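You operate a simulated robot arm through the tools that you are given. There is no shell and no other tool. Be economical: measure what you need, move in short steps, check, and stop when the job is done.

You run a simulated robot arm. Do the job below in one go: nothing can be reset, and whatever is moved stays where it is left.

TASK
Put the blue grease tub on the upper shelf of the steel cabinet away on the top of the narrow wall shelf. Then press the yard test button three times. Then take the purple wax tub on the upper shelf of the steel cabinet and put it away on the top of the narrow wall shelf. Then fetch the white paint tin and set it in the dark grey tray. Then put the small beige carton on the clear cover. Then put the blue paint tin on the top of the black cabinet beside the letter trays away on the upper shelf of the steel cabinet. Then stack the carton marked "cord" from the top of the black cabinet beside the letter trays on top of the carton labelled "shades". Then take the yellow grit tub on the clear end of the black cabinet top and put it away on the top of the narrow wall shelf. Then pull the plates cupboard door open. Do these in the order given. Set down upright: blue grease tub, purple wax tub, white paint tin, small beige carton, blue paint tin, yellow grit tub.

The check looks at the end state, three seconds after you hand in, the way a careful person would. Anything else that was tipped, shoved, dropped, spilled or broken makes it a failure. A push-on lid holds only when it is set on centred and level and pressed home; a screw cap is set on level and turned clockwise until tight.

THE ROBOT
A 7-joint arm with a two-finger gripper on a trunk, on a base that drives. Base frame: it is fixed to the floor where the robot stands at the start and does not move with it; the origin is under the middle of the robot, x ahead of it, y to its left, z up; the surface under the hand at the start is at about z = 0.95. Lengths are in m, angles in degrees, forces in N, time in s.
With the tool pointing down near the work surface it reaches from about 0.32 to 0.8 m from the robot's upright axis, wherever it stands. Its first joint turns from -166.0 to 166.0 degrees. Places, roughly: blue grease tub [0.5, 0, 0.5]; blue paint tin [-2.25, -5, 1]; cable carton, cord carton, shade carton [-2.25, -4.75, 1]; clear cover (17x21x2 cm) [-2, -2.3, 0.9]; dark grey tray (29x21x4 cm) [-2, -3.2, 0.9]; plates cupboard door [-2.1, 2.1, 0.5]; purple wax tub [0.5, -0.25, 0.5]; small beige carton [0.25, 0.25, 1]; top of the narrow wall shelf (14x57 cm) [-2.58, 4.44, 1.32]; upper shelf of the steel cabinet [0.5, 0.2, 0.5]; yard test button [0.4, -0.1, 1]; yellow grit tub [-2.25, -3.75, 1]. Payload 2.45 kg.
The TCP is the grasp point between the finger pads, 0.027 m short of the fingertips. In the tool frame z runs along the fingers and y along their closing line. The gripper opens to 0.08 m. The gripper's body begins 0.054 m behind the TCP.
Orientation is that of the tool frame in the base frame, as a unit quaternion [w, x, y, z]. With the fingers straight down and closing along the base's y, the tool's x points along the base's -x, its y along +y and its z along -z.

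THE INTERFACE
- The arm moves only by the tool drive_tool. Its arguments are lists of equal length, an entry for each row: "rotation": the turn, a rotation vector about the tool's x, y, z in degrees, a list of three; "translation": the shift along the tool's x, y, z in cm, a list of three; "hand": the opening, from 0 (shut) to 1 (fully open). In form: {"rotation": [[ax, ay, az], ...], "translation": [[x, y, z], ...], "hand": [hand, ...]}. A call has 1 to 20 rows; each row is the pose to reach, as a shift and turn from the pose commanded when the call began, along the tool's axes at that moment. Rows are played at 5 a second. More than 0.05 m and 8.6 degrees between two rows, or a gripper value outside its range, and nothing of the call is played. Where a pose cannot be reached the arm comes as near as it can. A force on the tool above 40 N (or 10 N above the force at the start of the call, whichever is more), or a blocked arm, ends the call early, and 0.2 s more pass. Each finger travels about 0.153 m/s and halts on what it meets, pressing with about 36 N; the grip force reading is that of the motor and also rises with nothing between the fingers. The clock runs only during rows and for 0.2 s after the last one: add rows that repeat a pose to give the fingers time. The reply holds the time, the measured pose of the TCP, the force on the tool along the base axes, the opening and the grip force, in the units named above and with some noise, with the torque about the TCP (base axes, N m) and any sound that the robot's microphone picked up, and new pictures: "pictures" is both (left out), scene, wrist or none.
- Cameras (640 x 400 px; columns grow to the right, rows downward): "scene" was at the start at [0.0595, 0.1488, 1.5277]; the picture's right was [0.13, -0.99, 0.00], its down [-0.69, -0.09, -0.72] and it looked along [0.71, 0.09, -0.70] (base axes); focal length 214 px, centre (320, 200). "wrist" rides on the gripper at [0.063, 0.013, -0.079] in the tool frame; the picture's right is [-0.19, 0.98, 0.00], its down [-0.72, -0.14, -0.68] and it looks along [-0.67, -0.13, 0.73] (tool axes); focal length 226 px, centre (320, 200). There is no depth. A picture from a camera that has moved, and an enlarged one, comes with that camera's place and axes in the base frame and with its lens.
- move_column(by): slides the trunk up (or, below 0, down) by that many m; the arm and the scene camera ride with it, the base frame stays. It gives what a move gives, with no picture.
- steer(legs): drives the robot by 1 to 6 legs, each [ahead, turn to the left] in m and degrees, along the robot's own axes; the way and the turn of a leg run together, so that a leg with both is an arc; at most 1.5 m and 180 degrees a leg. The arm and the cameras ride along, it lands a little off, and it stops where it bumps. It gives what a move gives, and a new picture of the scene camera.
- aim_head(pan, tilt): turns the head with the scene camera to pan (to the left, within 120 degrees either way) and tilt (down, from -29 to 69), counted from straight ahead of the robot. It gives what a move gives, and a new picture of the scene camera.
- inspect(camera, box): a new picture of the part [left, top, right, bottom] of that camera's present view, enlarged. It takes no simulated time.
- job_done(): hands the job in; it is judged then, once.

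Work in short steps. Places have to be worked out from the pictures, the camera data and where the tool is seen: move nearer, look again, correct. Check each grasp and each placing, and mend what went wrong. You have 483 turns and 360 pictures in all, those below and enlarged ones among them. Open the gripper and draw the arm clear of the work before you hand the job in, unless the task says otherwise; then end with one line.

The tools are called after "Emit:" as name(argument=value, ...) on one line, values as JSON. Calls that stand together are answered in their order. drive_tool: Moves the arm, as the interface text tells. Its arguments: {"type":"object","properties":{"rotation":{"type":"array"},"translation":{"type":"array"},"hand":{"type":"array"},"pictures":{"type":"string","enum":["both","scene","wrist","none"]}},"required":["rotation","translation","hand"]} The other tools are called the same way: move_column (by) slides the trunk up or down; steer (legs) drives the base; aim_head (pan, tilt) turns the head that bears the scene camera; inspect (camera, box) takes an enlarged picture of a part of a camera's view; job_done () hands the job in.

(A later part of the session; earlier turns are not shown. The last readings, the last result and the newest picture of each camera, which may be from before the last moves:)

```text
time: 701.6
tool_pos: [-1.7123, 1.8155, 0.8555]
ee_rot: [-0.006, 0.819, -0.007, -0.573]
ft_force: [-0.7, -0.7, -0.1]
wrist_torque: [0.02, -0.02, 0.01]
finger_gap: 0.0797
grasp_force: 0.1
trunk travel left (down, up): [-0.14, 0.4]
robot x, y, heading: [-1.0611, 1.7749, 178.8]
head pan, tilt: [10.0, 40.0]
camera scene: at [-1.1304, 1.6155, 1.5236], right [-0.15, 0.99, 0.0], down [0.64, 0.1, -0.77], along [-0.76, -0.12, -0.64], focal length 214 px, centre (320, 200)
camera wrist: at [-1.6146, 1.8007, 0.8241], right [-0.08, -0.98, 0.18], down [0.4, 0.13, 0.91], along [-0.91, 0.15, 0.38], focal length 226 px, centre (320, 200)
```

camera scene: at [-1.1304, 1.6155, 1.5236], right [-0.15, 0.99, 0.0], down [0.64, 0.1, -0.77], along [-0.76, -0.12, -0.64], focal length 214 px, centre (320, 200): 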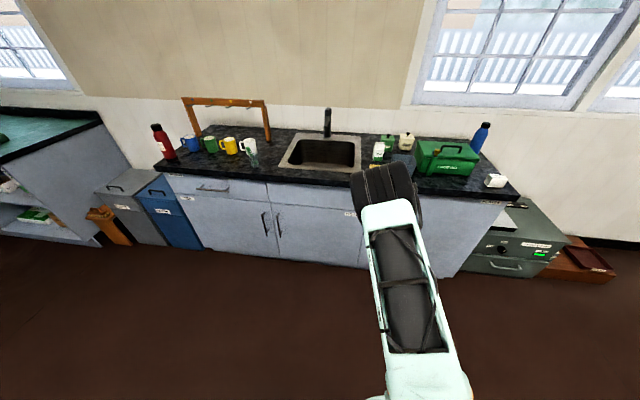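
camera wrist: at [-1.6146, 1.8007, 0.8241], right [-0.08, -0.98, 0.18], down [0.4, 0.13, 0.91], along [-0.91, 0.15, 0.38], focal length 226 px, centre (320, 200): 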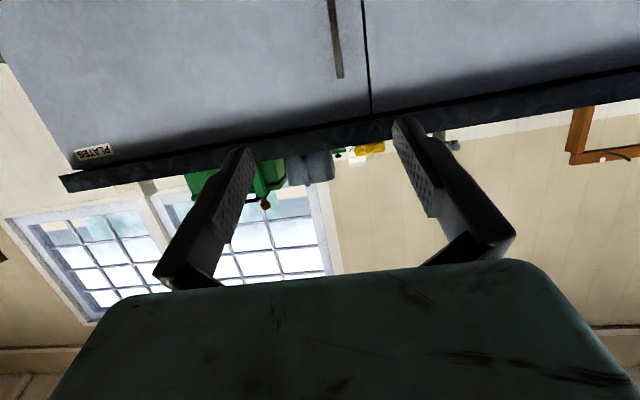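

Tool now points forward at 20° down. Handle bar: y≈1.80, top z≈0.786, x≈-2.02. I lower the trunk 0.14 m and drive 0.2 m closer.

Emit:
move_column(by=-0.14)

Emit:
steer(legs=[[0.2, 1.2]])

Emit:
inspect(camera="wrist", box=[0, 0, 640, 400])

```text
time: 703.2
tool_pos: [-1.712, 1.815, 0.7171]
ee_rot: [-0.005, 0.819, -0.007, -0.573]
ft_force: [0.1, 0.4, -0.4]
wrist_torque: [0.0, 0.01, 0.0]
finger_gap: 0.08
grasp_force: 0.0
trunk travel left (down, up): [0.0, 0.54]
robot x, y, heading: [-1.0605, 1.7717, 178.9]
head pan, tilt: [10.0, 40.0]
```

```text
time: 704.9
tool_pos: [-1.9121, 1.8018, 0.7181]
ee_rot: [0.002, 0.82, 0.003, -0.573]
ft_force: [0.8, -0.3, 0.3]
wrist_torque: [-0.01, 0.0, -0.04]
finger_gap: 0.0799
grasp_force: 0.0
trunk travel left (down, up): [0.0, 0.54]
robot x, y, heading: [-1.2592, 1.7754, -180.1]
head pan, tilt: [10.0, 40.0]
camera scene: at [-1.3268, 1.6161, 1.3836], right [-0.18, 0.98, 0.0], down [0.63, 0.11, -0.77], along [-0.75, -0.13, -0.64], focal length 214 px, centre (320, 200)
```

scene: 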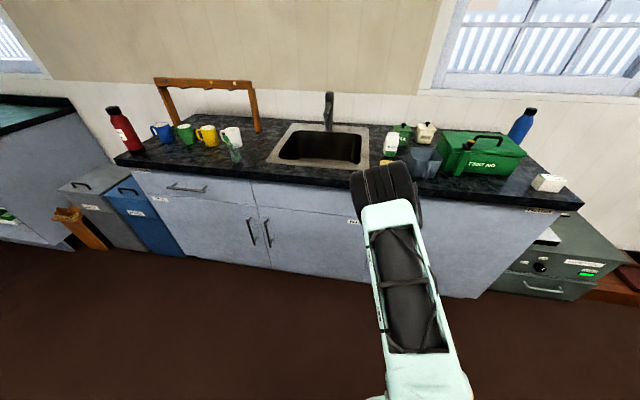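

```text
1.00 times, centred on (320, 200) of wrist (not enlarged: the box is as wide or as high as the picture)
camera zoom: at [-1.8153, 1.7896, 0.6846], right [-0.06, -0.98, 0.18], down [0.39, 0.14, 0.91], along [-0.92, 0.13, 0.38], focal length 226 px, centre (320, 200)
```

zoom: 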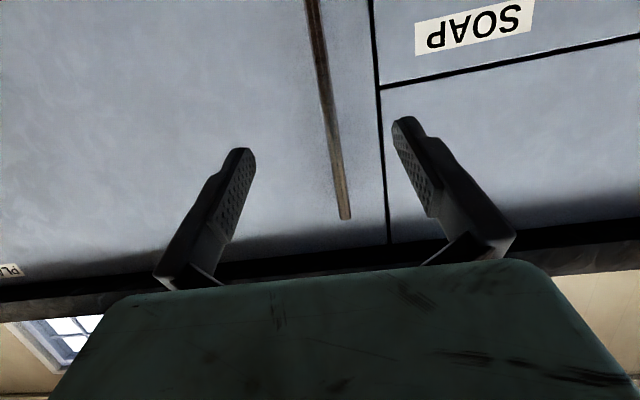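

Triangulated: bar at x≈-2.015, y≈1.797, top z≈0.79. I advance along the tool axis to straddle it at z≈0.68.

Emit:
drive_tool(rotation=[[0, 0, 0], [0, 0, 0], [0, 0, 0], [0, 0, 0]], translation=[[0, 0.5, 3], [0, 0.5, 6], [0, 0.5, 8.5], [0, 0.5, 10.2]], hand=[1, 1, 1, 1], pictures="wrist")

```text
time: 705.9
tool_pos: [-2.0067, 1.7972, 0.682]
ee_rot: [0.003, 0.82, 0.004, -0.573]
ft_force: [-0.7, -0.4, -0.3]
wrist_torque: [-0.02, 0.01, -0.01]
finger_gap: 0.08
grasp_force: 0.0
trunk travel left (down, up): [0.0, 0.54]
robot x, y, heading: [-1.2635, 1.7737, -179.8]
head pan, tilt: [10.0, 40.0]
camera wrist: at [-1.9102, 1.7844, 0.6502], right [-0.06, -0.98, 0.18], down [0.39, 0.14, 0.91], along [-0.92, 0.12, 0.38], focal length 226 px, centre (320, 200)
```

wrist: 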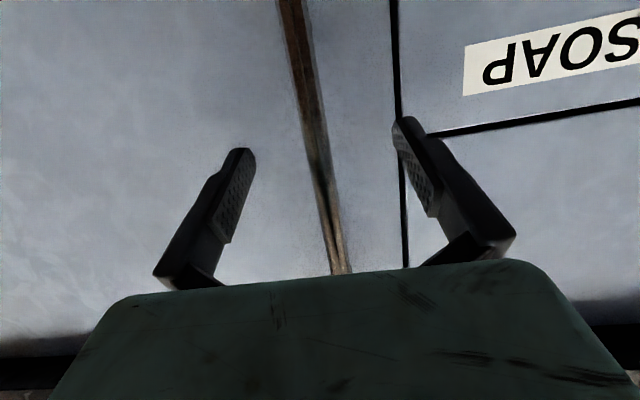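

The bar is between the fingers. I close on it.

Emit:
drive_tool(rotation=[[0, 0, 0], [0, 0, 0], [0, 0, 0], [0, 0, 0], [0, 0, 0]], translation=[[0, 0, 0.3], [0, 0, 0.3], [0, 0, 0.3], [0, 0, 0.3], [0, 0, 0.3]], hand=[0.6, 0.2, 0, 0, 0], pictures="wrist")

```text
time: 707.0
tool_pos: [-2.0097, 1.7959, 0.6816]
ee_rot: [0.002, 0.82, 0.003, -0.572]
ft_force: [0.6, -3.5, -0.4]
wrist_torque: [0.48, 0.01, -0.07]
finger_gap: 0.0113
grasp_force: 38.4
trunk travel left (down, up): [0.0, 0.54]
robot x, y, heading: [-1.2564, 1.7692, -179.7]
head pan, tilt: [10.0, 40.0]
camera wrist: at [-1.9129, 1.7836, 0.6487], right [-0.06, -0.98, 0.18], down [0.39, 0.14, 0.91], along [-0.92, 0.12, 0.38], focal length 226 px, centre (320, 200)
```

wrist: 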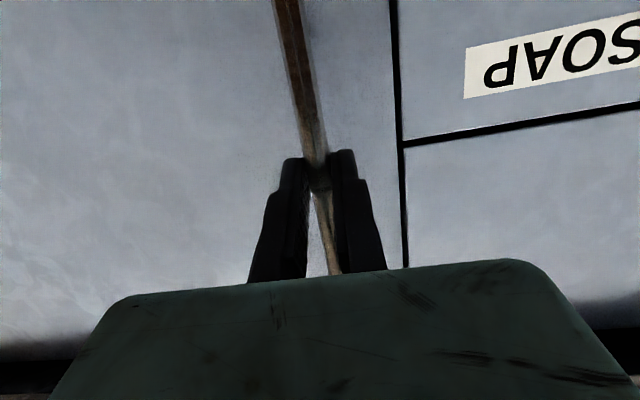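

Gripped (gap 11 mm). I pull along the door's arc to about 15°, turning the hand with it.

Emit:
drive_tool(rotation=[[-2.35, 0, -0.86], [-4.7, 0, -1.7], [-7.05, 0, -2.6], [-9.4, 0, -3.4], [-11.75, 0, -4.3], [-14.1, 0, -5.1]], translation=[[0.84, -0.21, -2.31], [1.68, -0.52, -4.62], [2.51, -0.94, -6.9], [3.34, -1.47, -9.17], [4.16, -2.1, -11.42], [4.96, -2.8, -13.63]], hand=[0, 0, 0, 0, 0, 0])

```text
time: 708.5
tool_pos: [-1.8667, 1.8258, 0.6813]
ee_rot: [0.077, 0.812, 0.11, -0.568]
ft_force: [-2.4, 5.8, 5.1]
wrist_torque: [0.66, -0.18, -0.13]
finger_gap: 0.0112
grasp_force: 37.7
trunk travel left (down, up): [0.0, 0.54]
robot x, y, heading: [-1.2625, 1.7743, -180.0]
head pan, tilt: [10.0, 40.0]
camera scene: at [-1.3269, 1.6163, 1.3836], right [-0.18, 0.98, 0.0], down [0.63, 0.11, -0.77], along [-0.75, -0.13, -0.64], focal length 214 px, centre (320, 200)
camera wrist: at [-1.7693, 1.8386, 0.6487], right [0.2, -0.96, 0.18], down [0.34, 0.24, 0.91], along [-0.92, -0.12, 0.38], focal length 226 px, centre (320, 200)
```

scene: 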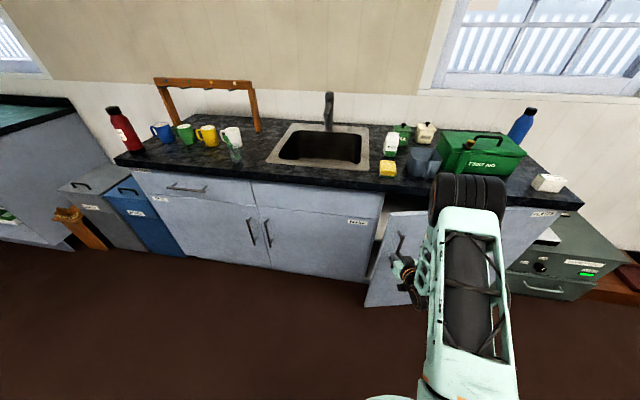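
wrist: 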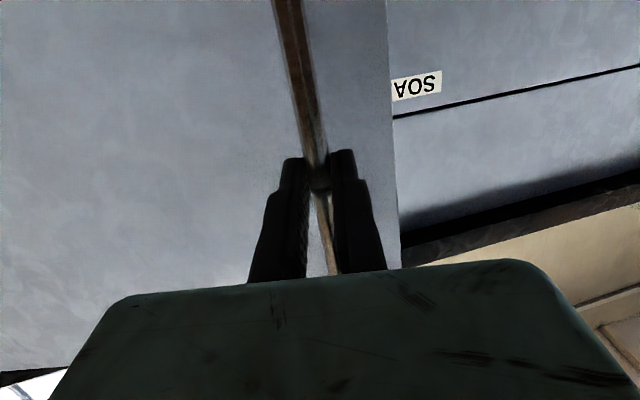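

The door follows with low force. I repeat the same arc relative to the hand for another ~12.5°.

Emit:
drive_tool(rotation=[[-2.35, 0, -0.86], [-4.7, 0, -1.7], [-7.05, 0, -2.6], [-9.4, 0, -3.4], [-11.75, 0, -4.3]], translation=[[0.84, -0.21, -2.31], [1.68, -0.52, -4.62], [2.51, -0.94, -6.9], [3.34, -1.47, -9.17], [4.16, -2.1, -11.42]], hand=[0, 0, 0, 0, 0], pictures="scene")

```text
time: 709.6
tool_pos: [-1.7545, 1.8756, 0.6822]
ee_rot: [0.14, 0.795, 0.198, -0.556]
ft_force: [6.4, -14.7, -3.5]
wrist_torque: [0.61, -0.03, 0.06]
finger_gap: 0.0114
grasp_force: 39.1
trunk travel left (down, up): [0.0, 0.54]
robot x, y, heading: [-1.2595, 1.7707, -180.0]
head pan, tilt: [10.0, 40.0]
camera scene: at [-1.3266, 1.615, 1.3835], right [-0.18, 0.98, 0.0], down [0.63, 0.11, -0.77], along [-0.75, -0.13, -0.64], focal length 214 px, centre (320, 200)
```

scene: 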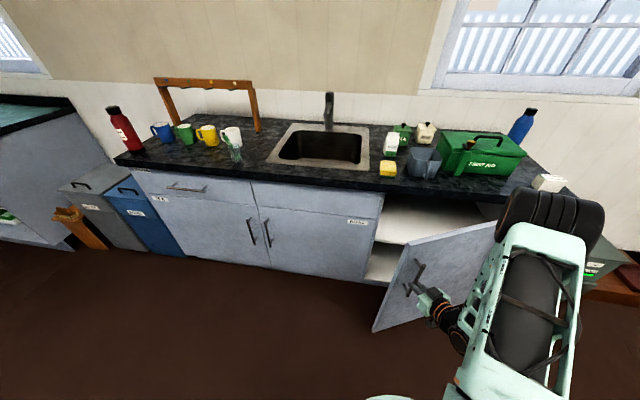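

The door is about 30° open. I release the handle and draw the hand back along its axis.

Emit:
drive_tool(rotation=[[0, 0, 0], [0, 0, 0], [0, 0, 0], [0, 0, 0], [0, 0, 0]], translation=[[0, 0, 0], [0, 0, 0], [0, 0, -2.5], [0, 0, -5.5], [0, 0, -8.5]], hand=[0.4, 0.8, 1, 1, 1])

```text
time: 710.9
tool_pos: [-1.6823, 1.9184, 0.7094]
ee_rot: [0.138, 0.796, 0.197, -0.556]
ft_force: [0.8, 0.0, 0.6]
wrist_torque: [0.0, 0.04, 0.0]
finger_gap: 0.0799
grasp_force: 0.0
trunk travel left (down, up): [0.0, 0.54]
robot x, y, heading: [-1.2662, 1.7725, -180.0]
head pan, tilt: [10.0, 40.0]
camera scene: at [-1.3271, 1.6161, 1.3836], right [-0.18, 0.98, 0.0], down [0.63, 0.11, -0.77], along [-0.75, -0.13, -0.64], focal length 214 px, centre (320, 200)
camera wrist: at [-1.5908, 1.9499, 0.6782], right [0.4, -0.9, 0.18], down [0.28, 0.31, 0.91], along [-0.87, -0.31, 0.38], focal length 226 px, centre (320, 200)
```

scene: 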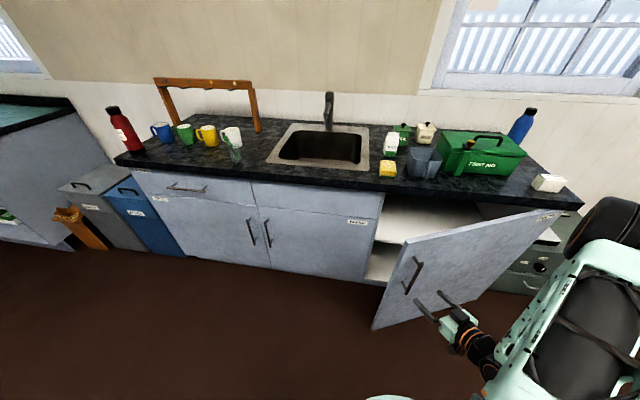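
wrist: 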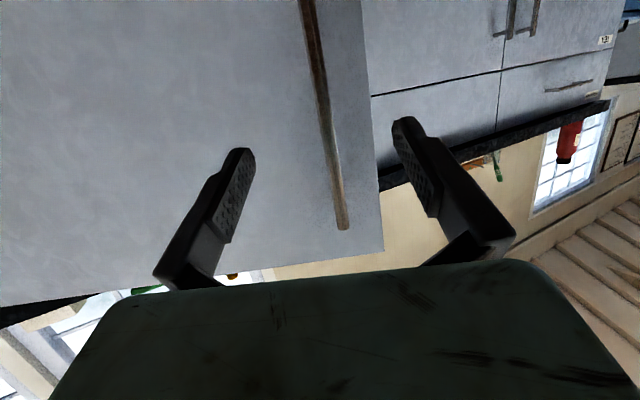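

The door stays open. I back the base 0.2 m, swing the hand to the free-edge side (−y) and straighten it.

Emit:
steer(legs=[[-0.2, 0]])

Emit:
drive_tool(rotation=[[3.3, 0, 1.2], [6.6, 0, 2.4], [9.9, 0, 3.6], [13.2, 0, 4.8], [16.4, 0, 6], [19.7, 0, 7.2], [23, 0, 8.4], [26.3, 0, 9.6]], translation=[[-0.64, 3.53, 1.76], [-1.3, 7.1, 3.5], [-1.9, 10.6, 5.3], [-2.6, 14.1, 7], [-3.2, 17.7, 8.8], [-3.9, 21.2, 10.6], [-4.5, 24.7, 12.3], [-5.1, 28.3, 14.1]], hand=[0.8, 0.5, 0.2, 0, 0, 0, 0, 0])

```text
time: 712.5
tool_pos: [-1.4812, 1.9161, 0.7096]
ee_rot: [0.139, 0.796, 0.197, -0.556]
ft_force: [-0.8, 0.6, 0.7]
wrist_torque: [-0.02, -0.01, -0.01]
finger_gap: 0.0799
grasp_force: 0.1
trunk travel left (down, up): [0.0, 0.54]
robot x, y, heading: [-1.0587, 1.7711, -179.9]
head pan, tilt: [10.0, 40.0]
camera scene: at [-1.1255, 1.6167, 1.3837], right [-0.17, 0.98, 0.0], down [0.63, 0.11, -0.77], along [-0.75, -0.13, -0.64], focal length 214 px, centre (320, 200)
```

scene: 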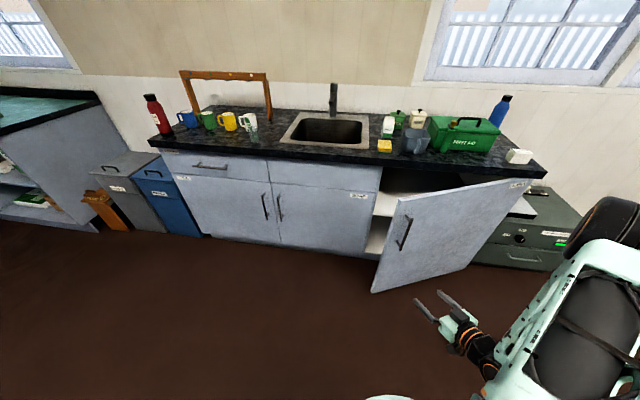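

```text
time: 714.2
tool_pos: [-1.4803, 1.5956, 0.71]
ee_rot: [0.0, 0.82, -0.001, -0.572]
ft_force: [0.3, 0.1, 0.1]
wrist_torque: [0.0, 0.02, 0.05]
finger_gap: 0.0
grasp_force: 29.6
out of reach, approached as far as the arm can: row 3, 4, 5, 6
trunk travel left (down, up): [0.0, 0.54]
robot x, y, heading: [-1.0589, 1.7732, -180.0]
head pan, tilt: [10.0, 40.0]
camera scene: at [-1.1253, 1.6174, 1.3838], right [-0.17, 0.98, 0.0], down [0.63, 0.11, -0.77], along [-0.75, -0.13, -0.64], focal length 214 px, centre (320, 200)
camera wrist: at [-1.3837, 1.5831, 0.6786], right [-0.07, -0.98, 0.18], down [0.39, 0.14, 0.91], along [-0.92, 0.14, 0.38], focal length 226 px, centre (320, 200)
```

scene: 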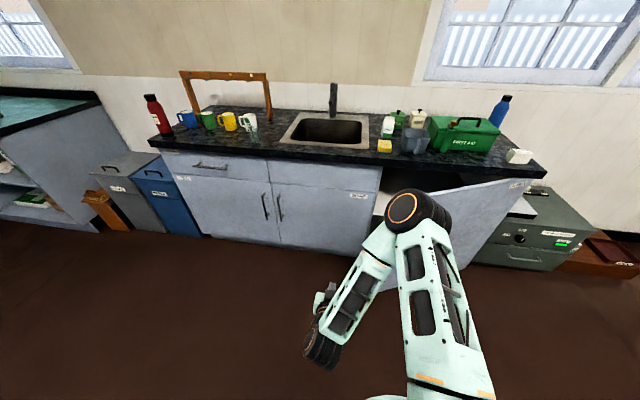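
wrist: 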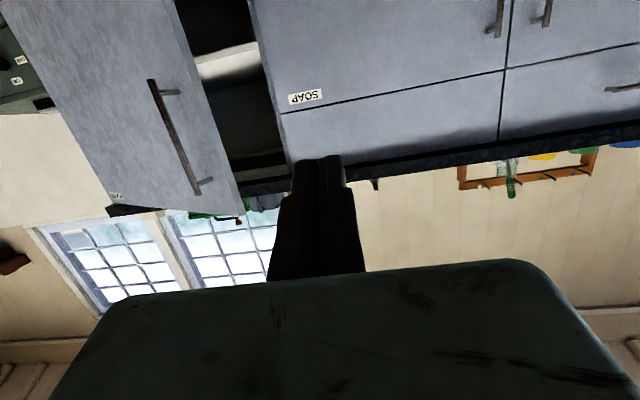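

Fingers are shut and left of the door's free edge. I drive forward 0.2 m so the hand passes beside the edge.

Emit:
steer(legs=[[0.2, 0]])

Emit:
drive_tool(rotation=[[0, 0, 0], [0, 0, 0], [0, 0, 0], [0, 0, 0]], translation=[[-1.3, -1, 3.5], [-2.6, -2, 7.1], [-3.9, -3, 10.6], [-5.1, -4, 14.1]], hand=[0, 0, 0, 0])

```text
time: 715.9
tool_pos: [-1.6808, 1.5951, 0.7119]
ee_rot: [0.0, 0.82, 0.0, -0.573]
ft_force: [0.8, 0.2, 0.3]
wrist_torque: [-0.02, -0.01, -0.01]
finger_gap: 0.0
grasp_force: 29.4
trunk travel left (down, up): [0.0, 0.54]
robot x, y, heading: [-1.2624, 1.7723, -179.9]
head pan, tilt: [10.0, 40.0]
camera scene: at [-1.3253, 1.6163, 1.3837], right [-0.17, 0.98, 0.0], down [0.63, 0.11, -0.77], along [-0.75, -0.13, -0.64], focal length 214 px, centre (320, 200)
```

scene: 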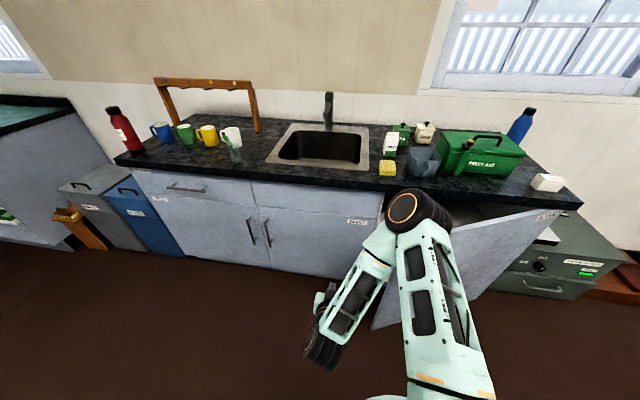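

```text
time: 716.9
tool_pos: [-1.8329, 1.6347, 0.711]
ee_rot: [0.001, 0.82, -0.001, -0.573]
ft_force: [0.0, -0.5, 0.5]
wrist_torque: [-0.01, 0.04, -0.02]
finger_gap: 0.0002
grasp_force: 29.8
trunk travel left (down, up): [0.0, 0.54]
robot x, y, heading: [-1.2594, 1.7726, -179.8]
head pan, tilt: [10.0, 40.0]
camera scene: at [-1.3254, 1.6162, 1.3836], right [-0.17, 0.98, 0.0], down [0.63, 0.11, -0.77], along [-0.75, -0.13, -0.64], focal length 214 px, centre (320, 200)
camera wrist: at [-1.735, 1.6221, 0.6787], right [-0.07, -0.98, 0.18], down [0.39, 0.14, 0.91], along [-0.92, 0.13, 0.38], focal length 226 px, centre (320, 200)
```

scene: 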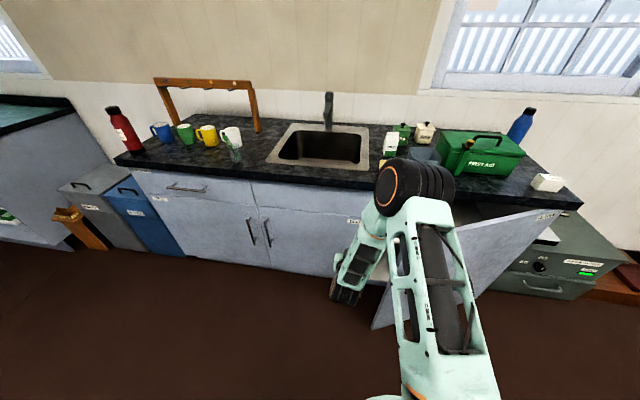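
wrist: 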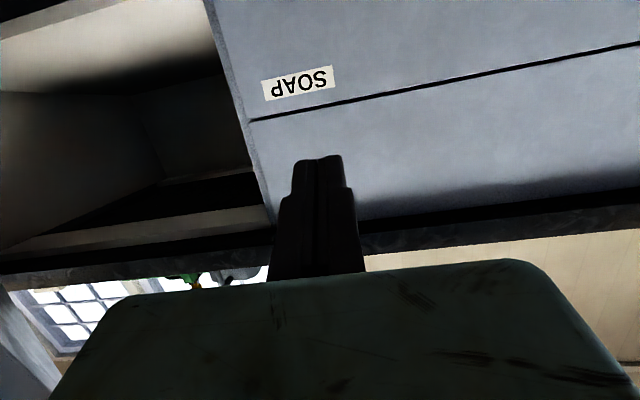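

The hand is inside, left of the door edge. I sweep +y (tool −y) to push the door's inner side open, 24 cm first.

Emit:
drive_tool(rotation=[[0, 0, 0], [0, 0, 0], [0, 0, 0], [0, 0, 0], [0, 0, 0], [0, 0, 0], [0, 0, 0], [0, 0, 0]], translation=[[0, -3, 0], [0, -6, 0], [0, -9, 0], [0, -12, 0], [0, -15, 0], [0, -18, 0], [0, -21, 0], [0, -24, 0]], hand=[0, 0, 0, 0, 0, 0, 0, 0])

```text
time: 718.0
tool_pos: [-1.8283, 1.7647, 0.7085]
ee_rot: [0.01, 0.821, 0.006, -0.571]
ft_force: [2.3, -5.6, 1.3]
wrist_torque: [0.26, 0.07, -0.32]
finger_gap: 0.0
grasp_force: 29.1
trunk travel left (down, up): [0.0, 0.54]
robot x, y, heading: [-1.2606, 1.7782, -180.0]
head pan, tilt: [10.0, 40.0]
stopped in row 5: the force on the tool passed its limit at 62 N (the readings are from after the stop); the commanded pose is now the measured one
camera scene: at [-1.3251, 1.6156, 1.3836], right [-0.17, 0.98, 0.0], down [0.63, 0.11, -0.77], along [-0.75, -0.13, -0.64], focal length 214 px, centre (320, 200)
camera wrist: at [-1.7308, 1.7544, 0.6768], right [-0.05, -0.98, 0.19], down [0.39, 0.16, 0.91], along [-0.92, 0.12, 0.37], focal length 226 px, centre (320, 200)
```

scene: 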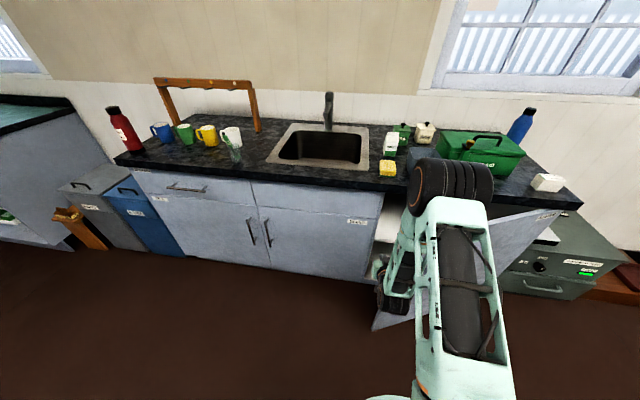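
wrist: 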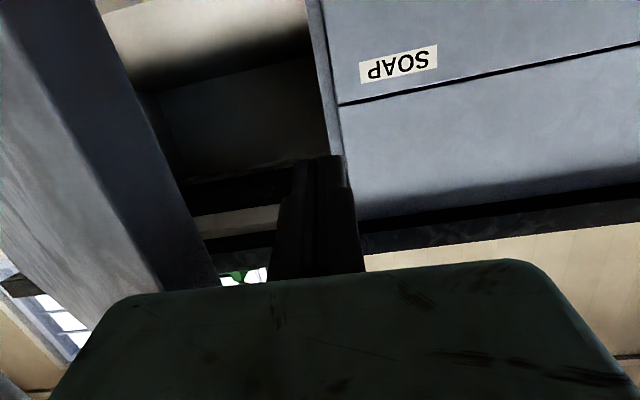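

The hand struck the door edge too fast. I retry the sweep slowly (1 cm steps).

Emit:
drive_tool(rotation=[[0, 0, 0], [0, 0, 0], [0, 0, 0], [0, 0, 0], [0, 0, 0], [0, 0, 0], [0, 0, 0], [0, 0, 0], [0, 0, 0], [0, 0, 0]], translation=[[0, 0, 0], [0.1, -0.8, -0.2], [0.2, -1.6, -0.5], [0.3, -2.4, -0.8], [0.4, -3.2, -1.1], [0.5, -4, -1.4], [0.6, -4.8, -1.7], [0.7, -5.6, -2], [0.8, -6.4, -2.3], [0.9, -7.2, -2.6]], hand=[0, 0, 0, 0, 0, 0, 0, 0, 0, 0], pictures="scene")

```text
time: 718.7
tool_pos: [-1.8248, 1.7661, 0.709]
ee_rot: [0.015, 0.822, 0.01, -0.57]
ft_force: [3.4, -7.1, 3.7]
wrist_torque: [0.46, 0.0, -0.47]
finger_gap: 0.0001
grasp_force: 29.9
trunk travel left (down, up): [0.0, 0.54]
robot x, y, heading: [-1.2566, 1.775, -179.7]
head pan, tilt: [10.0, 40.0]
stopped in row 3: the force on the tool passed its limit at 47 N (the readings are from after the stop); the commanded pose is now the measured one
camera scene: at [-1.3247, 1.6152, 1.3836], right [-0.17, 0.98, 0.0], down [0.63, 0.11, -0.77], along [-0.75, -0.13, -0.64], focal length 214 px, centre (320, 200)
```

scene: 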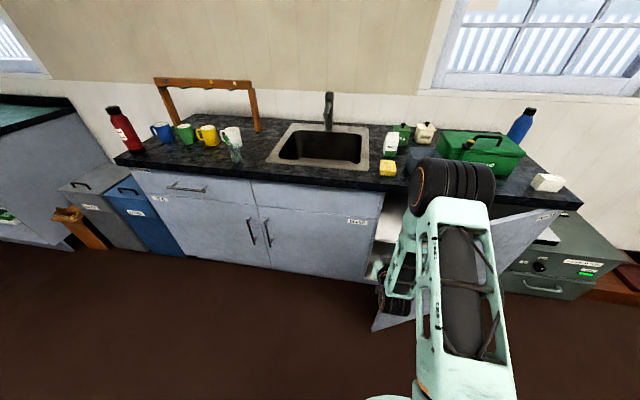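

Pushing there jams. I go back to the handle: retreat the hand, and reposition the robot square to the door's present angle (heading 208°).

Emit:
drive_tool(rotation=[[0, 0, 0], [0, 0, 0], [0, 0, 0], [0, 0, 0], [0, 0, 0], [0, 0, 0]], translation=[[0, 3, 0], [0, 6, 0], [0, 10, 0], [1, 10, -3], [2.5, 10, -7], [3.5, 10, -10]], hand=[0, 0, 0, 0.3, 0.6, 1], pictures="none")

Emit:
steer(legs=[[-0.2, 0]])

Emit:
inspect(camera="scene", box=[200, 120, 600, 370])

```text
time: 720.1
tool_pos: [-1.7148, 1.6722, 0.7114]
ee_rot: [0.014, 0.821, 0.009, -0.57]
ft_force: [-0.3, -0.6, -0.1]
wrist_torque: [0.0, -0.03, 0.0]
finger_gap: 0.0799
grasp_force: 0.0
trunk travel left (down, up): [0.0, 0.54]
robot x, y, heading: [-1.2611, 1.7741, -180.0]
head pan, tilt: [10.0, 40.0]
```

```text
time: 721.7
tool_pos: [-1.5139, 1.6726, 0.7118]
ee_rot: [0.015, 0.822, 0.009, -0.57]
ft_force: [-0.3, 0.5, 0.3]
wrist_torque: [0.01, -0.02, -0.05]
finger_gap: 0.0798
grasp_force: 0.0
trunk travel left (down, up): [0.0, 0.54]
robot x, y, heading: [-1.0605, 1.7721, -179.9]
head pan, tilt: [10.0, 40.0]
camera scene: at [-1.124, 1.6165, 1.3836], right [-0.18, 0.98, 0.0], down [0.63, 0.11, -0.77], along [-0.75, -0.14, -0.64], focal length 214 px, centre (320, 200)
```

scene: 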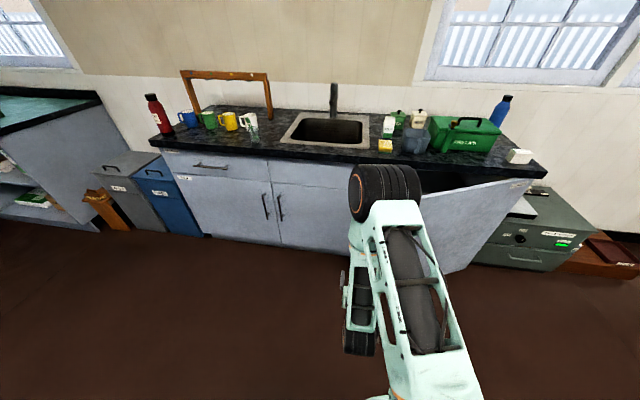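

```text
1.60 times, centred on (400, 245) of scene
camera zoom: at [-1.124, 1.6165, 1.3836], right [-0.18, 0.98, 0.0], down [0.63, 0.11, -0.77], along [-0.75, -0.14, -0.64], focal length 343 px, centre (192, 128)
```

zoom: 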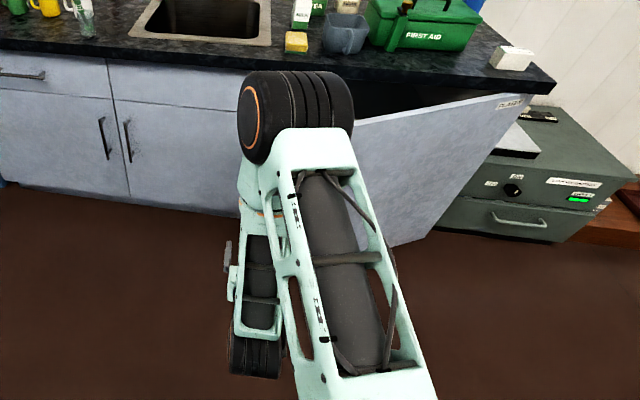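

Now I reposition: turn right 90°, drive 0.45 m, turn left 118°.

Emit:
steer(legs=[[0, -90], [0.45, 0], [0, 118]])

Emit:
aim_head(pan=0, tilt=50)

Emit:
inspect(camera="wrist", box=[0, 0, 640, 400])

```text
time: 733.4
tool_pos: [-1.4067, 1.9004, 0.712]
ee_rot: [0.164, 0.79, 0.224, -0.547]
ft_force: [0.5, -0.7, 0.7]
wrist_torque: [0.0, 0.03, -0.01]
finger_gap: 0.0801
grasp_force: 0.1
trunk travel left (down, up): [0.0, 0.54]
robot x, y, heading: [-1.0632, 2.2143, -149.3]
head pan, tilt: [10.0, 40.0]
camera scene: at [-1.0427, 2.0496, 1.3836], right [-0.65, 0.76, 0.0], down [0.49, 0.42, -0.77], along [-0.58, -0.5, -0.64], focal length 214 px, centre (320, 200)
```

scene: 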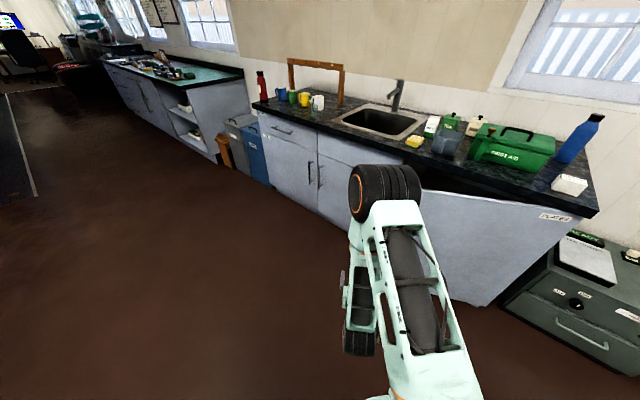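

```text
time: 734.1
tool_pos: [-1.4076, 1.9015, 0.7109]
ee_rot: [0.162, 0.791, 0.223, -0.547]
ft_force: [0.1, 0.0, 0.5]
wrist_torque: [-0.01, -0.01, 0.01]
finger_gap: 0.0801
grasp_force: 0.1
trunk travel left (down, up): [0.0, 0.54]
robot x, y, heading: [-1.0614, 2.2167, -149.6]
head pan, tilt: [0.0, 50.0]
camera scene: at [-1.0444, 2.0657, 1.3695], right [-0.51, 0.86, 0.0], down [0.66, 0.39, -0.64], along [-0.55, -0.33, -0.77], focal length 214 px, centre (320, 200)
```

scene: 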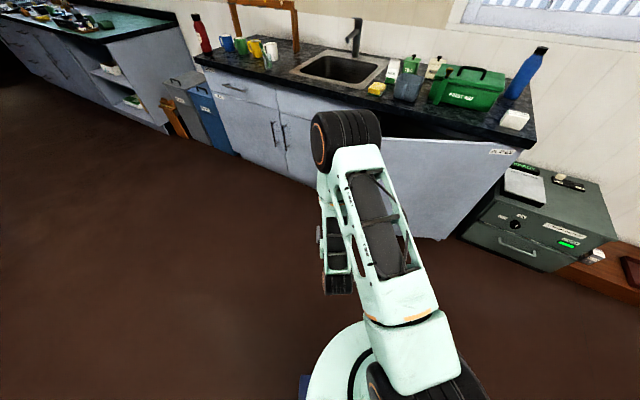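

```text
1.00 times, centred on (320, 200) of wrist (not enlarged: the box is as wide or as high as the picture)
camera zoom: at [-1.3169, 1.9404, 0.6797], right [0.46, -0.87, 0.19], down [0.25, 0.34, 0.91], along [-0.85, -0.37, 0.37], focal length 226 px, centre (320, 200)
```

zoom: 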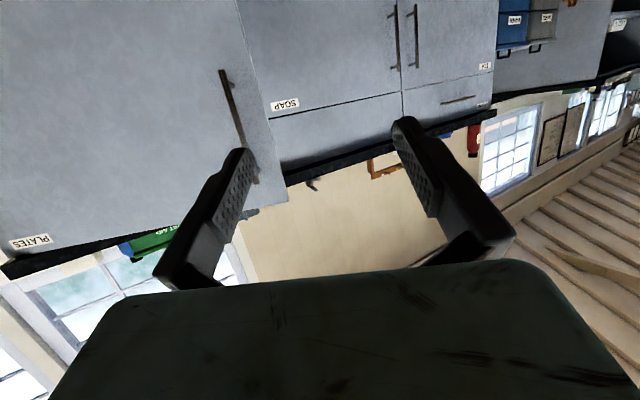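

Handle is at ≈(-1.757, 1.874). I drive 8 cm nearer, shift the hand sideways 16 cm and forward part way.

Emit:
steer(legs=[[0.08, 0]])

Emit:
drive_tool(rotation=[[0, 0, 0], [0, 0, 0], [0, 0, 0], [0, 0, 0], [0, 0, 0], [0, 0, 0], [0, 0, 0]], translation=[[0, -4, 0], [0, -8, 0], [0, -12, 0], [0, -16, 0], [-1.2, -16, 4], [-2.5, -16, 8], [-4.5, -16, 12.5]], hand=[1, 1, 1, 1, 1, 1, 1], pictures="wrist")

```text
time: 735.1
tool_pos: [-1.4764, 1.861, 0.7115]
ee_rot: [0.163, 0.791, 0.224, -0.546]
ft_force: [-0.1, 0.0, 0.6]
wrist_torque: [0.01, 0.0, 0.02]
finger_gap: 0.08
grasp_force: 0.0
trunk travel left (down, up): [0.0, 0.54]
robot x, y, heading: [-1.1318, 2.1763, -149.7]
head pan, tilt: [0.0, 50.0]
camera scene: at [-1.1124, 2.0258, 1.3695], right [-0.51, 0.86, 0.0], down [0.66, 0.39, -0.64], along [-0.55, -0.33, -0.77], focal length 214 px, centre (320, 200)
```

scene: 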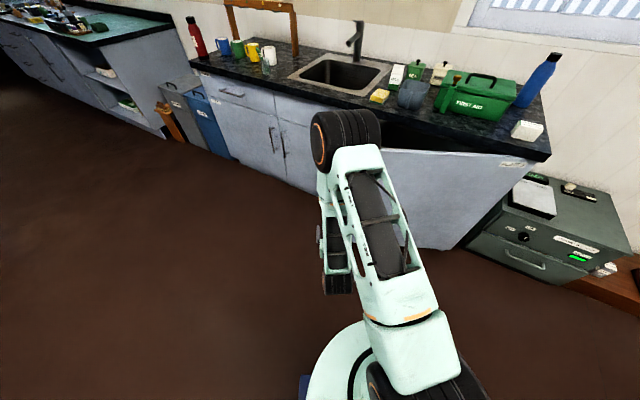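

```text
time: 736.8
tool_pos: [-1.6731, 1.9281, 0.7068]
ee_rot: [0.162, 0.791, 0.222, -0.546]
ft_force: [0.7, -0.9, 0.7]
wrist_torque: [0.02, 0.02, -0.06]
finger_gap: 0.08
grasp_force: 0.1
trunk travel left (down, up): [0.0, 0.54]
robot x, y, heading: [-1.1314, 2.1776, -149.6]
head pan, tilt: [0.0, 50.0]
camera wrist: at [-1.5828, 1.9659, 0.6748], right [0.46, -0.86, 0.19], down [0.25, 0.34, 0.91], along [-0.85, -0.37, 0.37], focal length 226 px, centre (320, 200)
```

wrist: 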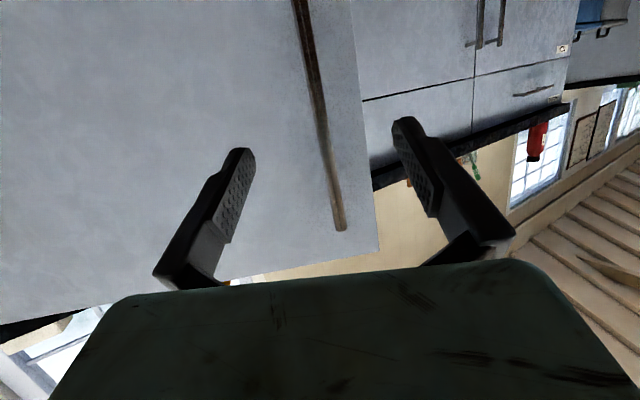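

Same view as right after release; I advance 8.7 cm and grip the bar.

Emit:
drive_tool(rotation=[[0, 0, 0], [0, 0, 0], [0, 0, 0], [0, 0, 0], [0, 0, 0], [0, 0, 0], [0, 0, 0]], translation=[[0, 0, 3], [0, 0, 6], [0, 0, 8.7], [0, 0, 8.7], [0, 0, 8.7], [0, 0, 8.7], [0, 0, 8.7]], hand=[1, 1, 1, 0.6, 0.2, 0, 0], pictures="wrist")

```text
time: 738.4
tool_pos: [-1.742, 1.8816, 0.6771]
ee_rot: [0.163, 0.79, 0.223, -0.546]
ft_force: [0.1, -0.8, 0.1]
wrist_torque: [0.01, 0.01, -0.01]
finger_gap: 0.0
grasp_force: 29.6
trunk travel left (down, up): [0.0, 0.54]
robot x, y, heading: [-1.1335, 2.1765, -149.8]
head pan, tilt: [0.0, 50.0]
camera wrist: at [-1.6521, 1.9217, 0.6453], right [0.46, -0.86, 0.19], down [0.25, 0.34, 0.91], along [-0.85, -0.37, 0.37], focal length 226 px, centre (320, 200)
```

wrist: 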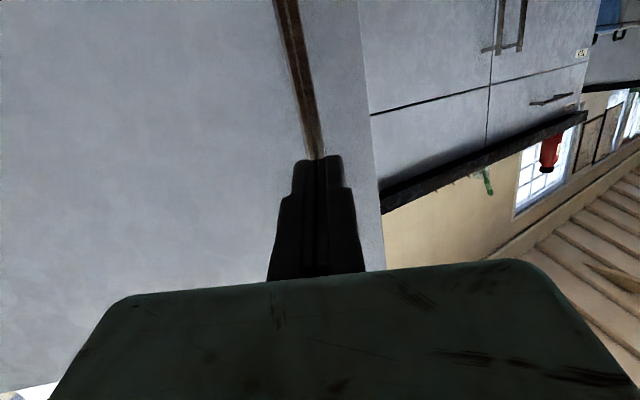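

The fingers shut just short of the bar. I open, advance 3 cm more and close again.

Emit:
drive_tool(rotation=[[0, 0, 0], [0, 0, 0], [0, 0, 0], [0, 0, 0], [0, 0, 0], [0, 0, 0], [0, 0, 0], [0, 0, 0], [0, 0, 0]], translation=[[0, 0, -2], [0, 0, -2], [0, 0, -2], [0, 0, 0], [0, 0, 2], [0, 0, 3.5], [0, 0, 3.5], [0, 0, 3.5], [0, 0, 3.5]], hand=[0.3, 0.7, 1, 1, 1, 1, 0.5, 0, 0], pictures="wrist")

```text
time: 740.4
tool_pos: [-1.7706, 1.8673, 0.6642]
ee_rot: [0.161, 0.792, 0.222, -0.546]
ft_force: [-8.8, 16.9, -6.0]
wrist_torque: [0.64, 0.22, -0.08]
finger_gap: 0.0114
grasp_force: 38.8
trunk travel left (down, up): [0.0, 0.54]
robot x, y, heading: [-1.133, 2.176, -149.7]
head pan, tilt: [0.0, 50.0]
camera wrist: at [-1.6811, 1.9069, 0.6325], right [0.46, -0.87, 0.19], down [0.25, 0.33, 0.91], along [-0.85, -0.37, 0.37], focal length 226 px, centre (320, 200)
```

wrist: 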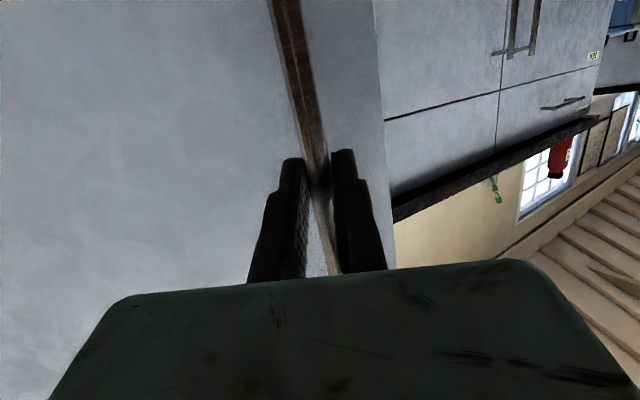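

Gripped again. I replay the arc for 15°.

Emit:
drive_tool(rotation=[[-2.35, 0, -0.86], [-4.7, 0, -1.7], [-7.05, 0, -2.6], [-9.4, 0, -3.4], [-11.75, 0, -4.3], [-14.1, 0, -5.1]], translation=[[0.84, -0.21, -2.31], [1.68, -0.52, -4.62], [2.51, -0.94, -6.9], [3.34, -1.47, -9.17], [4.16, -2.1, -11.42], [4.96, -2.8, -13.63]], hand=[0, 0, 0, 0, 0, 0], pictures="scene")

```text
time: 741.4
tool_pos: [-1.6873, 1.922, 0.6637]
ee_rot: [0.22, 0.765, 0.298, -0.528]
ft_force: [2.7, -3.7, 1.0]
wrist_torque: [0.57, 0.15, -0.05]
finger_gap: 0.0119
grasp_force: 38.4
trunk travel left (down, up): [0.0, 0.54]
robot x, y, heading: [-1.1319, 2.1776, -149.7]
head pan, tilt: [0.0, 50.0]
stopped in row 5: the force on the tool passed its limit at 46 N (the readings are from after the stop); the commanded pose is now the measured one
camera scene: at [-1.1124, 2.0248, 1.3695], right [-0.51, 0.86, 0.0], down [0.66, 0.39, -0.64], along [-0.55, -0.32, -0.77], focal length 214 px, centre (320, 200)
```

scene: 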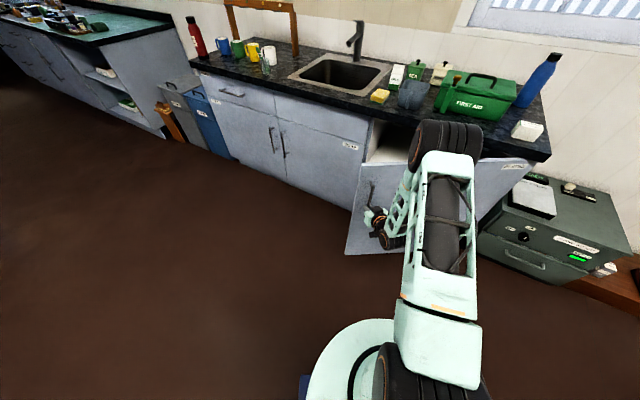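

Fitting the hand's path gives the true hinge at (-2.067, 2.43), radius 0.636; the door is now ~32° open. I continue on the corrected arc for 12.5°.

Emit:
drive_tool(rotation=[[-1.2, 0, -0.4], [-2.35, 0, -0.86], [-3.5, 0, -1.3], [-4.7, 0, -1.7], [-5.9, 0, -2.1], [-7.05, 0, -2.6], [-8.2, 0, -3], [-9.4, 0, -3.4], [-10.6, 0, -3.9], [-11.75, 0, -4.3]], translation=[[0.47, 0.16, -1.3], [0.94, 0.28, -2.59], [1.41, 0.38, -3.89], [1.88, 0.44, -5.18], [2.36, 0.48, -6.5], [2.83, 0.48, -7.78], [3.3, 0.46, -9.08], [3.78, 0.4, -10.38], [4.25, 0.32, -11.67], [4.72, 0.2, -12.96]], hand=[0, 0, 0, 0, 0, 0, 0, 0, 0, 0], pictures="scene")

```text
time: 743.6
tool_pos: [-1.5848, 2.0179, 0.6638]
ee_rot: [0.277, 0.726, 0.378, -0.503]
ft_force: [-4.2, 4.0, -8.3]
wrist_torque: [0.98, 0.02, -0.11]
finger_gap: 0.012
grasp_force: 38.4
trunk travel left (down, up): [0.0, 0.54]
robot x, y, heading: [-1.1297, 2.1806, -149.7]
head pan, tilt: [0.0, 50.0]
camera scene: at [-1.1135, 2.0257, 1.3695], right [-0.51, 0.86, 0.0], down [0.66, 0.39, -0.64], along [-0.55, -0.33, -0.77], focal length 214 px, centre (320, 200)
```

scene: 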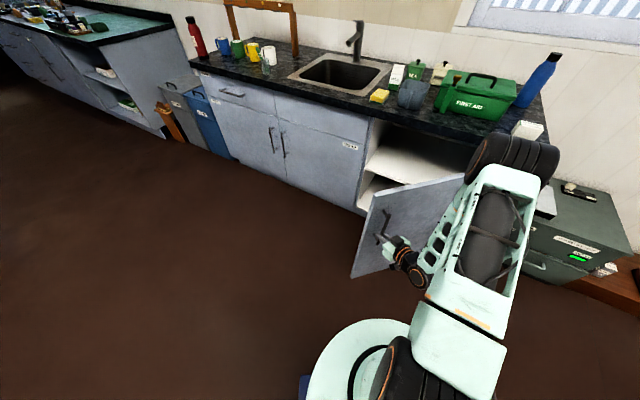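

Door is ~44° open now. I release, draw back 6 cm, and back the base 0.15 m.

Emit:
drive_tool(rotation=[[0, 0, 0], [0, 0, 0], [0, 0, 0], [0, 0, 0], [0, 0, 0]], translation=[[0, 0, 0], [0, 0, 0], [0, 0, -2], [0, 0, -4], [0, 0, -6]], hand=[0.4, 0.8, 1, 1, 1], pictures="none")

Emit:
steer(legs=[[-0.15, 0], [0, -120], [0.35, 0], [0, 140]])

Emit:
inspect(camera="wrist", box=[0, 0, 640, 400])

```text
time: 744.8
tool_pos: [-1.5545, 2.0648, 0.6849]
ee_rot: [0.277, 0.727, 0.379, -0.502]
ft_force: [0.3, -0.3, -0.4]
wrist_torque: [-0.03, 0.0, -0.02]
finger_gap: 0.08
grasp_force: 0.1
trunk travel left (down, up): [0.0, 0.54]
robot x, y, heading: [-1.1333, 2.1769, -149.5]
head pan, tilt: [0.0, 50.0]
```

```text
time: 759.2
tool_pos: [-1.3593, 2.3479, 0.6847]
ee_rot: [0.361, 0.649, 0.499, -0.446]
ft_force: [0.4, -0.5, -0.3]
wrist_torque: [-0.01, -0.01, 0.02]
finger_gap: 0.0799
grasp_force: 0.1
trunk travel left (down, up): [0.0, 0.54]
robot x, y, heading: [-1.0002, 2.5995, -129.8]
head pan, tilt: [0.0, 50.0]
camera scene: at [-0.9314, 2.4637, 1.3695], right [-0.77, 0.64, 0.0], down [0.49, 0.59, -0.64], along [-0.41, -0.49, -0.77], focal length 214 px, centre (320, 200)
```

scene: 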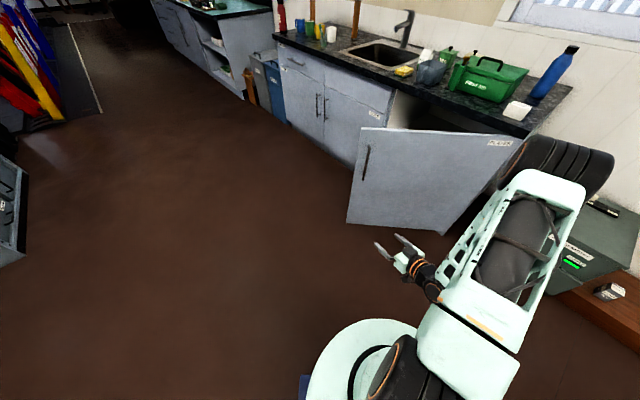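

```text
1.00 times, centred on (320, 200) of wrist (not enlarged: the box is as wide or as high as the picture)
camera zoom: at [-1.3216, 2.4379, 0.652], right [0.93, -0.3, 0.2], down [-0.06, 0.42, 0.9], along [-0.36, -0.85, 0.38], focal length 226 px, centre (320, 200)
```

zoom: 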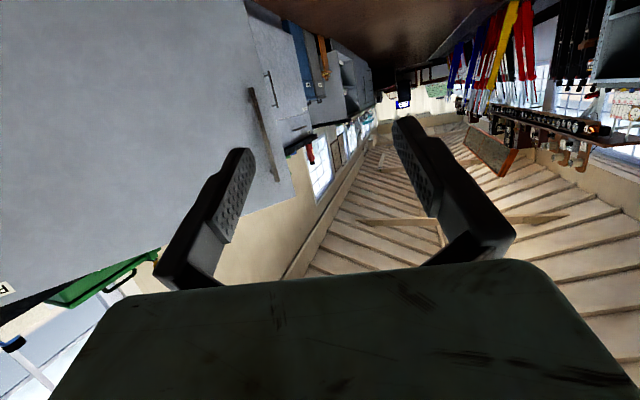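

I drive 0.1 m forward, straighten the hand to the door's angle (~48°) and bring it 10 cm before the handle.

Emit:
steer(legs=[[0.1, 0]])

Emit:
drive_tool(rotation=[[4.5, 0, 1.6], [9, 0, 3.2], [13.4, 0, 4.9], [17.9, 0, 6.5], [22.3, 0, 8.1], [26.8, 0, 9.75]], translation=[[-1.1, -0.8, 3.1], [-2.2, -1.7, 6.1], [-3.3, -2.5, 9.2], [-4.4, -3.4, 12.3], [-5.6, -4.2, 15.3], [-6.7, -5.1, 18.4]], hand=[1, 1, 1, 1, 1, 1])

```text
time: 760.4
tool_pos: [-1.4236, 2.2719, 0.6855]
ee_rot: [0.361, 0.649, 0.499, -0.447]
ft_force: [-0.1, 0.7, -0.1]
wrist_torque: [0.02, 0.0, 0.01]
finger_gap: 0.0801
grasp_force: 0.0
trunk travel left (down, up): [0.0, 0.54]
robot x, y, heading: [-1.0643, 2.5199, -129.9]
head pan, tilt: [0.0, 50.0]
camera scene: at [-0.9951, 2.3866, 1.3695], right [-0.77, 0.64, 0.0], down [0.49, 0.59, -0.64], along [-0.41, -0.5, -0.77], focal length 214 px, centre (320, 200)
```

scene: 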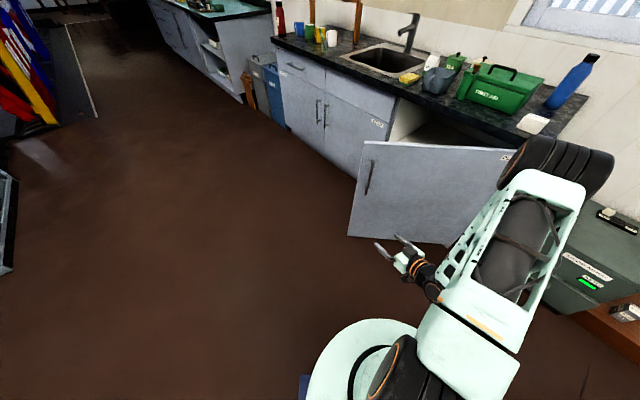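

```text
time: 761.8
tool_pos: [-1.5202, 2.0929, 0.6818]
ee_rot: [0.236, 0.756, 0.324, -0.518]
ft_force: [0.2, 0.1, -0.6]
wrist_torque: [0.02, -0.02, -0.02]
finger_gap: 0.0799
grasp_force: 0.1
trunk travel left (down, up): [0.0, 0.54]
robot x, y, heading: [-1.0648, 2.522, -129.4]
head pan, tilt: [0.0, 50.0]
camera scene: at [-0.9953, 2.3868, 1.3695], right [-0.77, 0.64, 0.0], down [0.49, 0.59, -0.64], along [-0.41, -0.5, -0.77], focal length 214 px, centre (320, 200)
camera wrist: at [-1.4442, 2.1549, 0.6512], right [0.67, -0.71, 0.2], down [0.14, 0.39, 0.91], along [-0.73, -0.58, 0.37], focal length 226 px, centre (320, 200)
```

scene: 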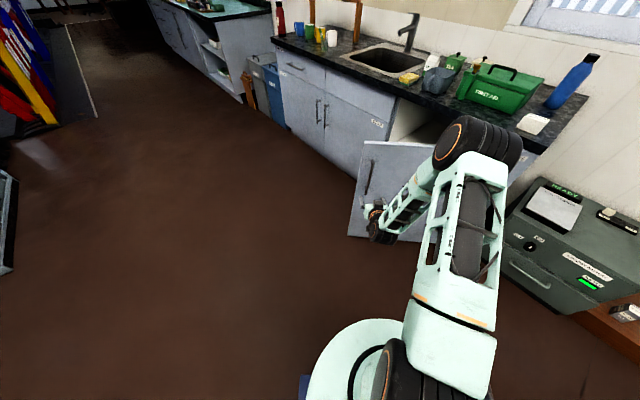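
wrist: 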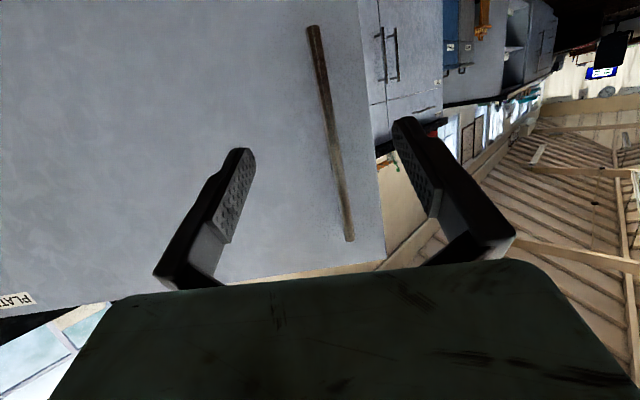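

The bar is ahead between the fingers. I advance ~10.5 cm and grip.

Emit:
drive_tool(rotation=[[0, 0, 0], [0, 0, 0], [0, 0, 0], [0, 0, 0], [0, 0, 0], [0, 0, 0], [0, 0, 0], [0, 0, 0]], translation=[[-0.6, 0.2, 3], [-1.2, 0.2, 6], [-1.7, 0.2, 8.5], [-2, 0.2, 10.6], [-2, 0.2, 10.6], [-2, 0.2, 10.6], [-2, 0.2, 10.6], [-2, 0.2, 10.6]], hand=[1, 1, 1, 1, 0.6, 0.2, 0, 0], pictures="wrist")

```text
time: 763.6
tool_pos: [-1.5894, 2.0134, 0.6637]
ee_rot: [0.236, 0.755, 0.326, -0.517]
ft_force: [4.7, -5.9, -2.5]
wrist_torque: [0.31, 0.42, 0.19]
finger_gap: 0.0118
grasp_force: 38.2
trunk travel left (down, up): [0.0, 0.54]
robot x, y, heading: [-1.0633, 2.5211, -129.2]
head pan, tilt: [0.0, 50.0]
camera wrist: at [-1.5134, 2.0749, 0.6322], right [0.67, -0.71, 0.2], down [0.14, 0.39, 0.91], along [-0.72, -0.58, 0.37], focal length 226 px, centre (320, 200)
```

wrist: 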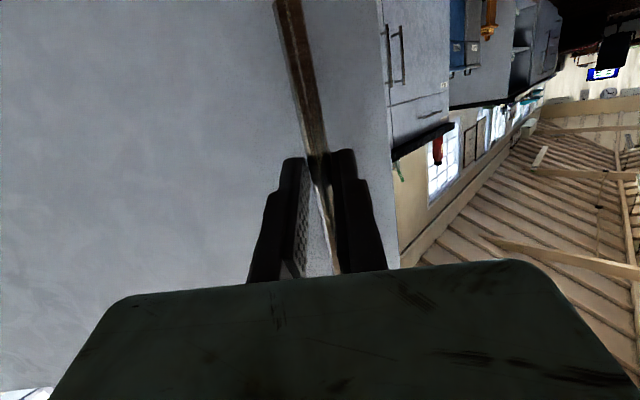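

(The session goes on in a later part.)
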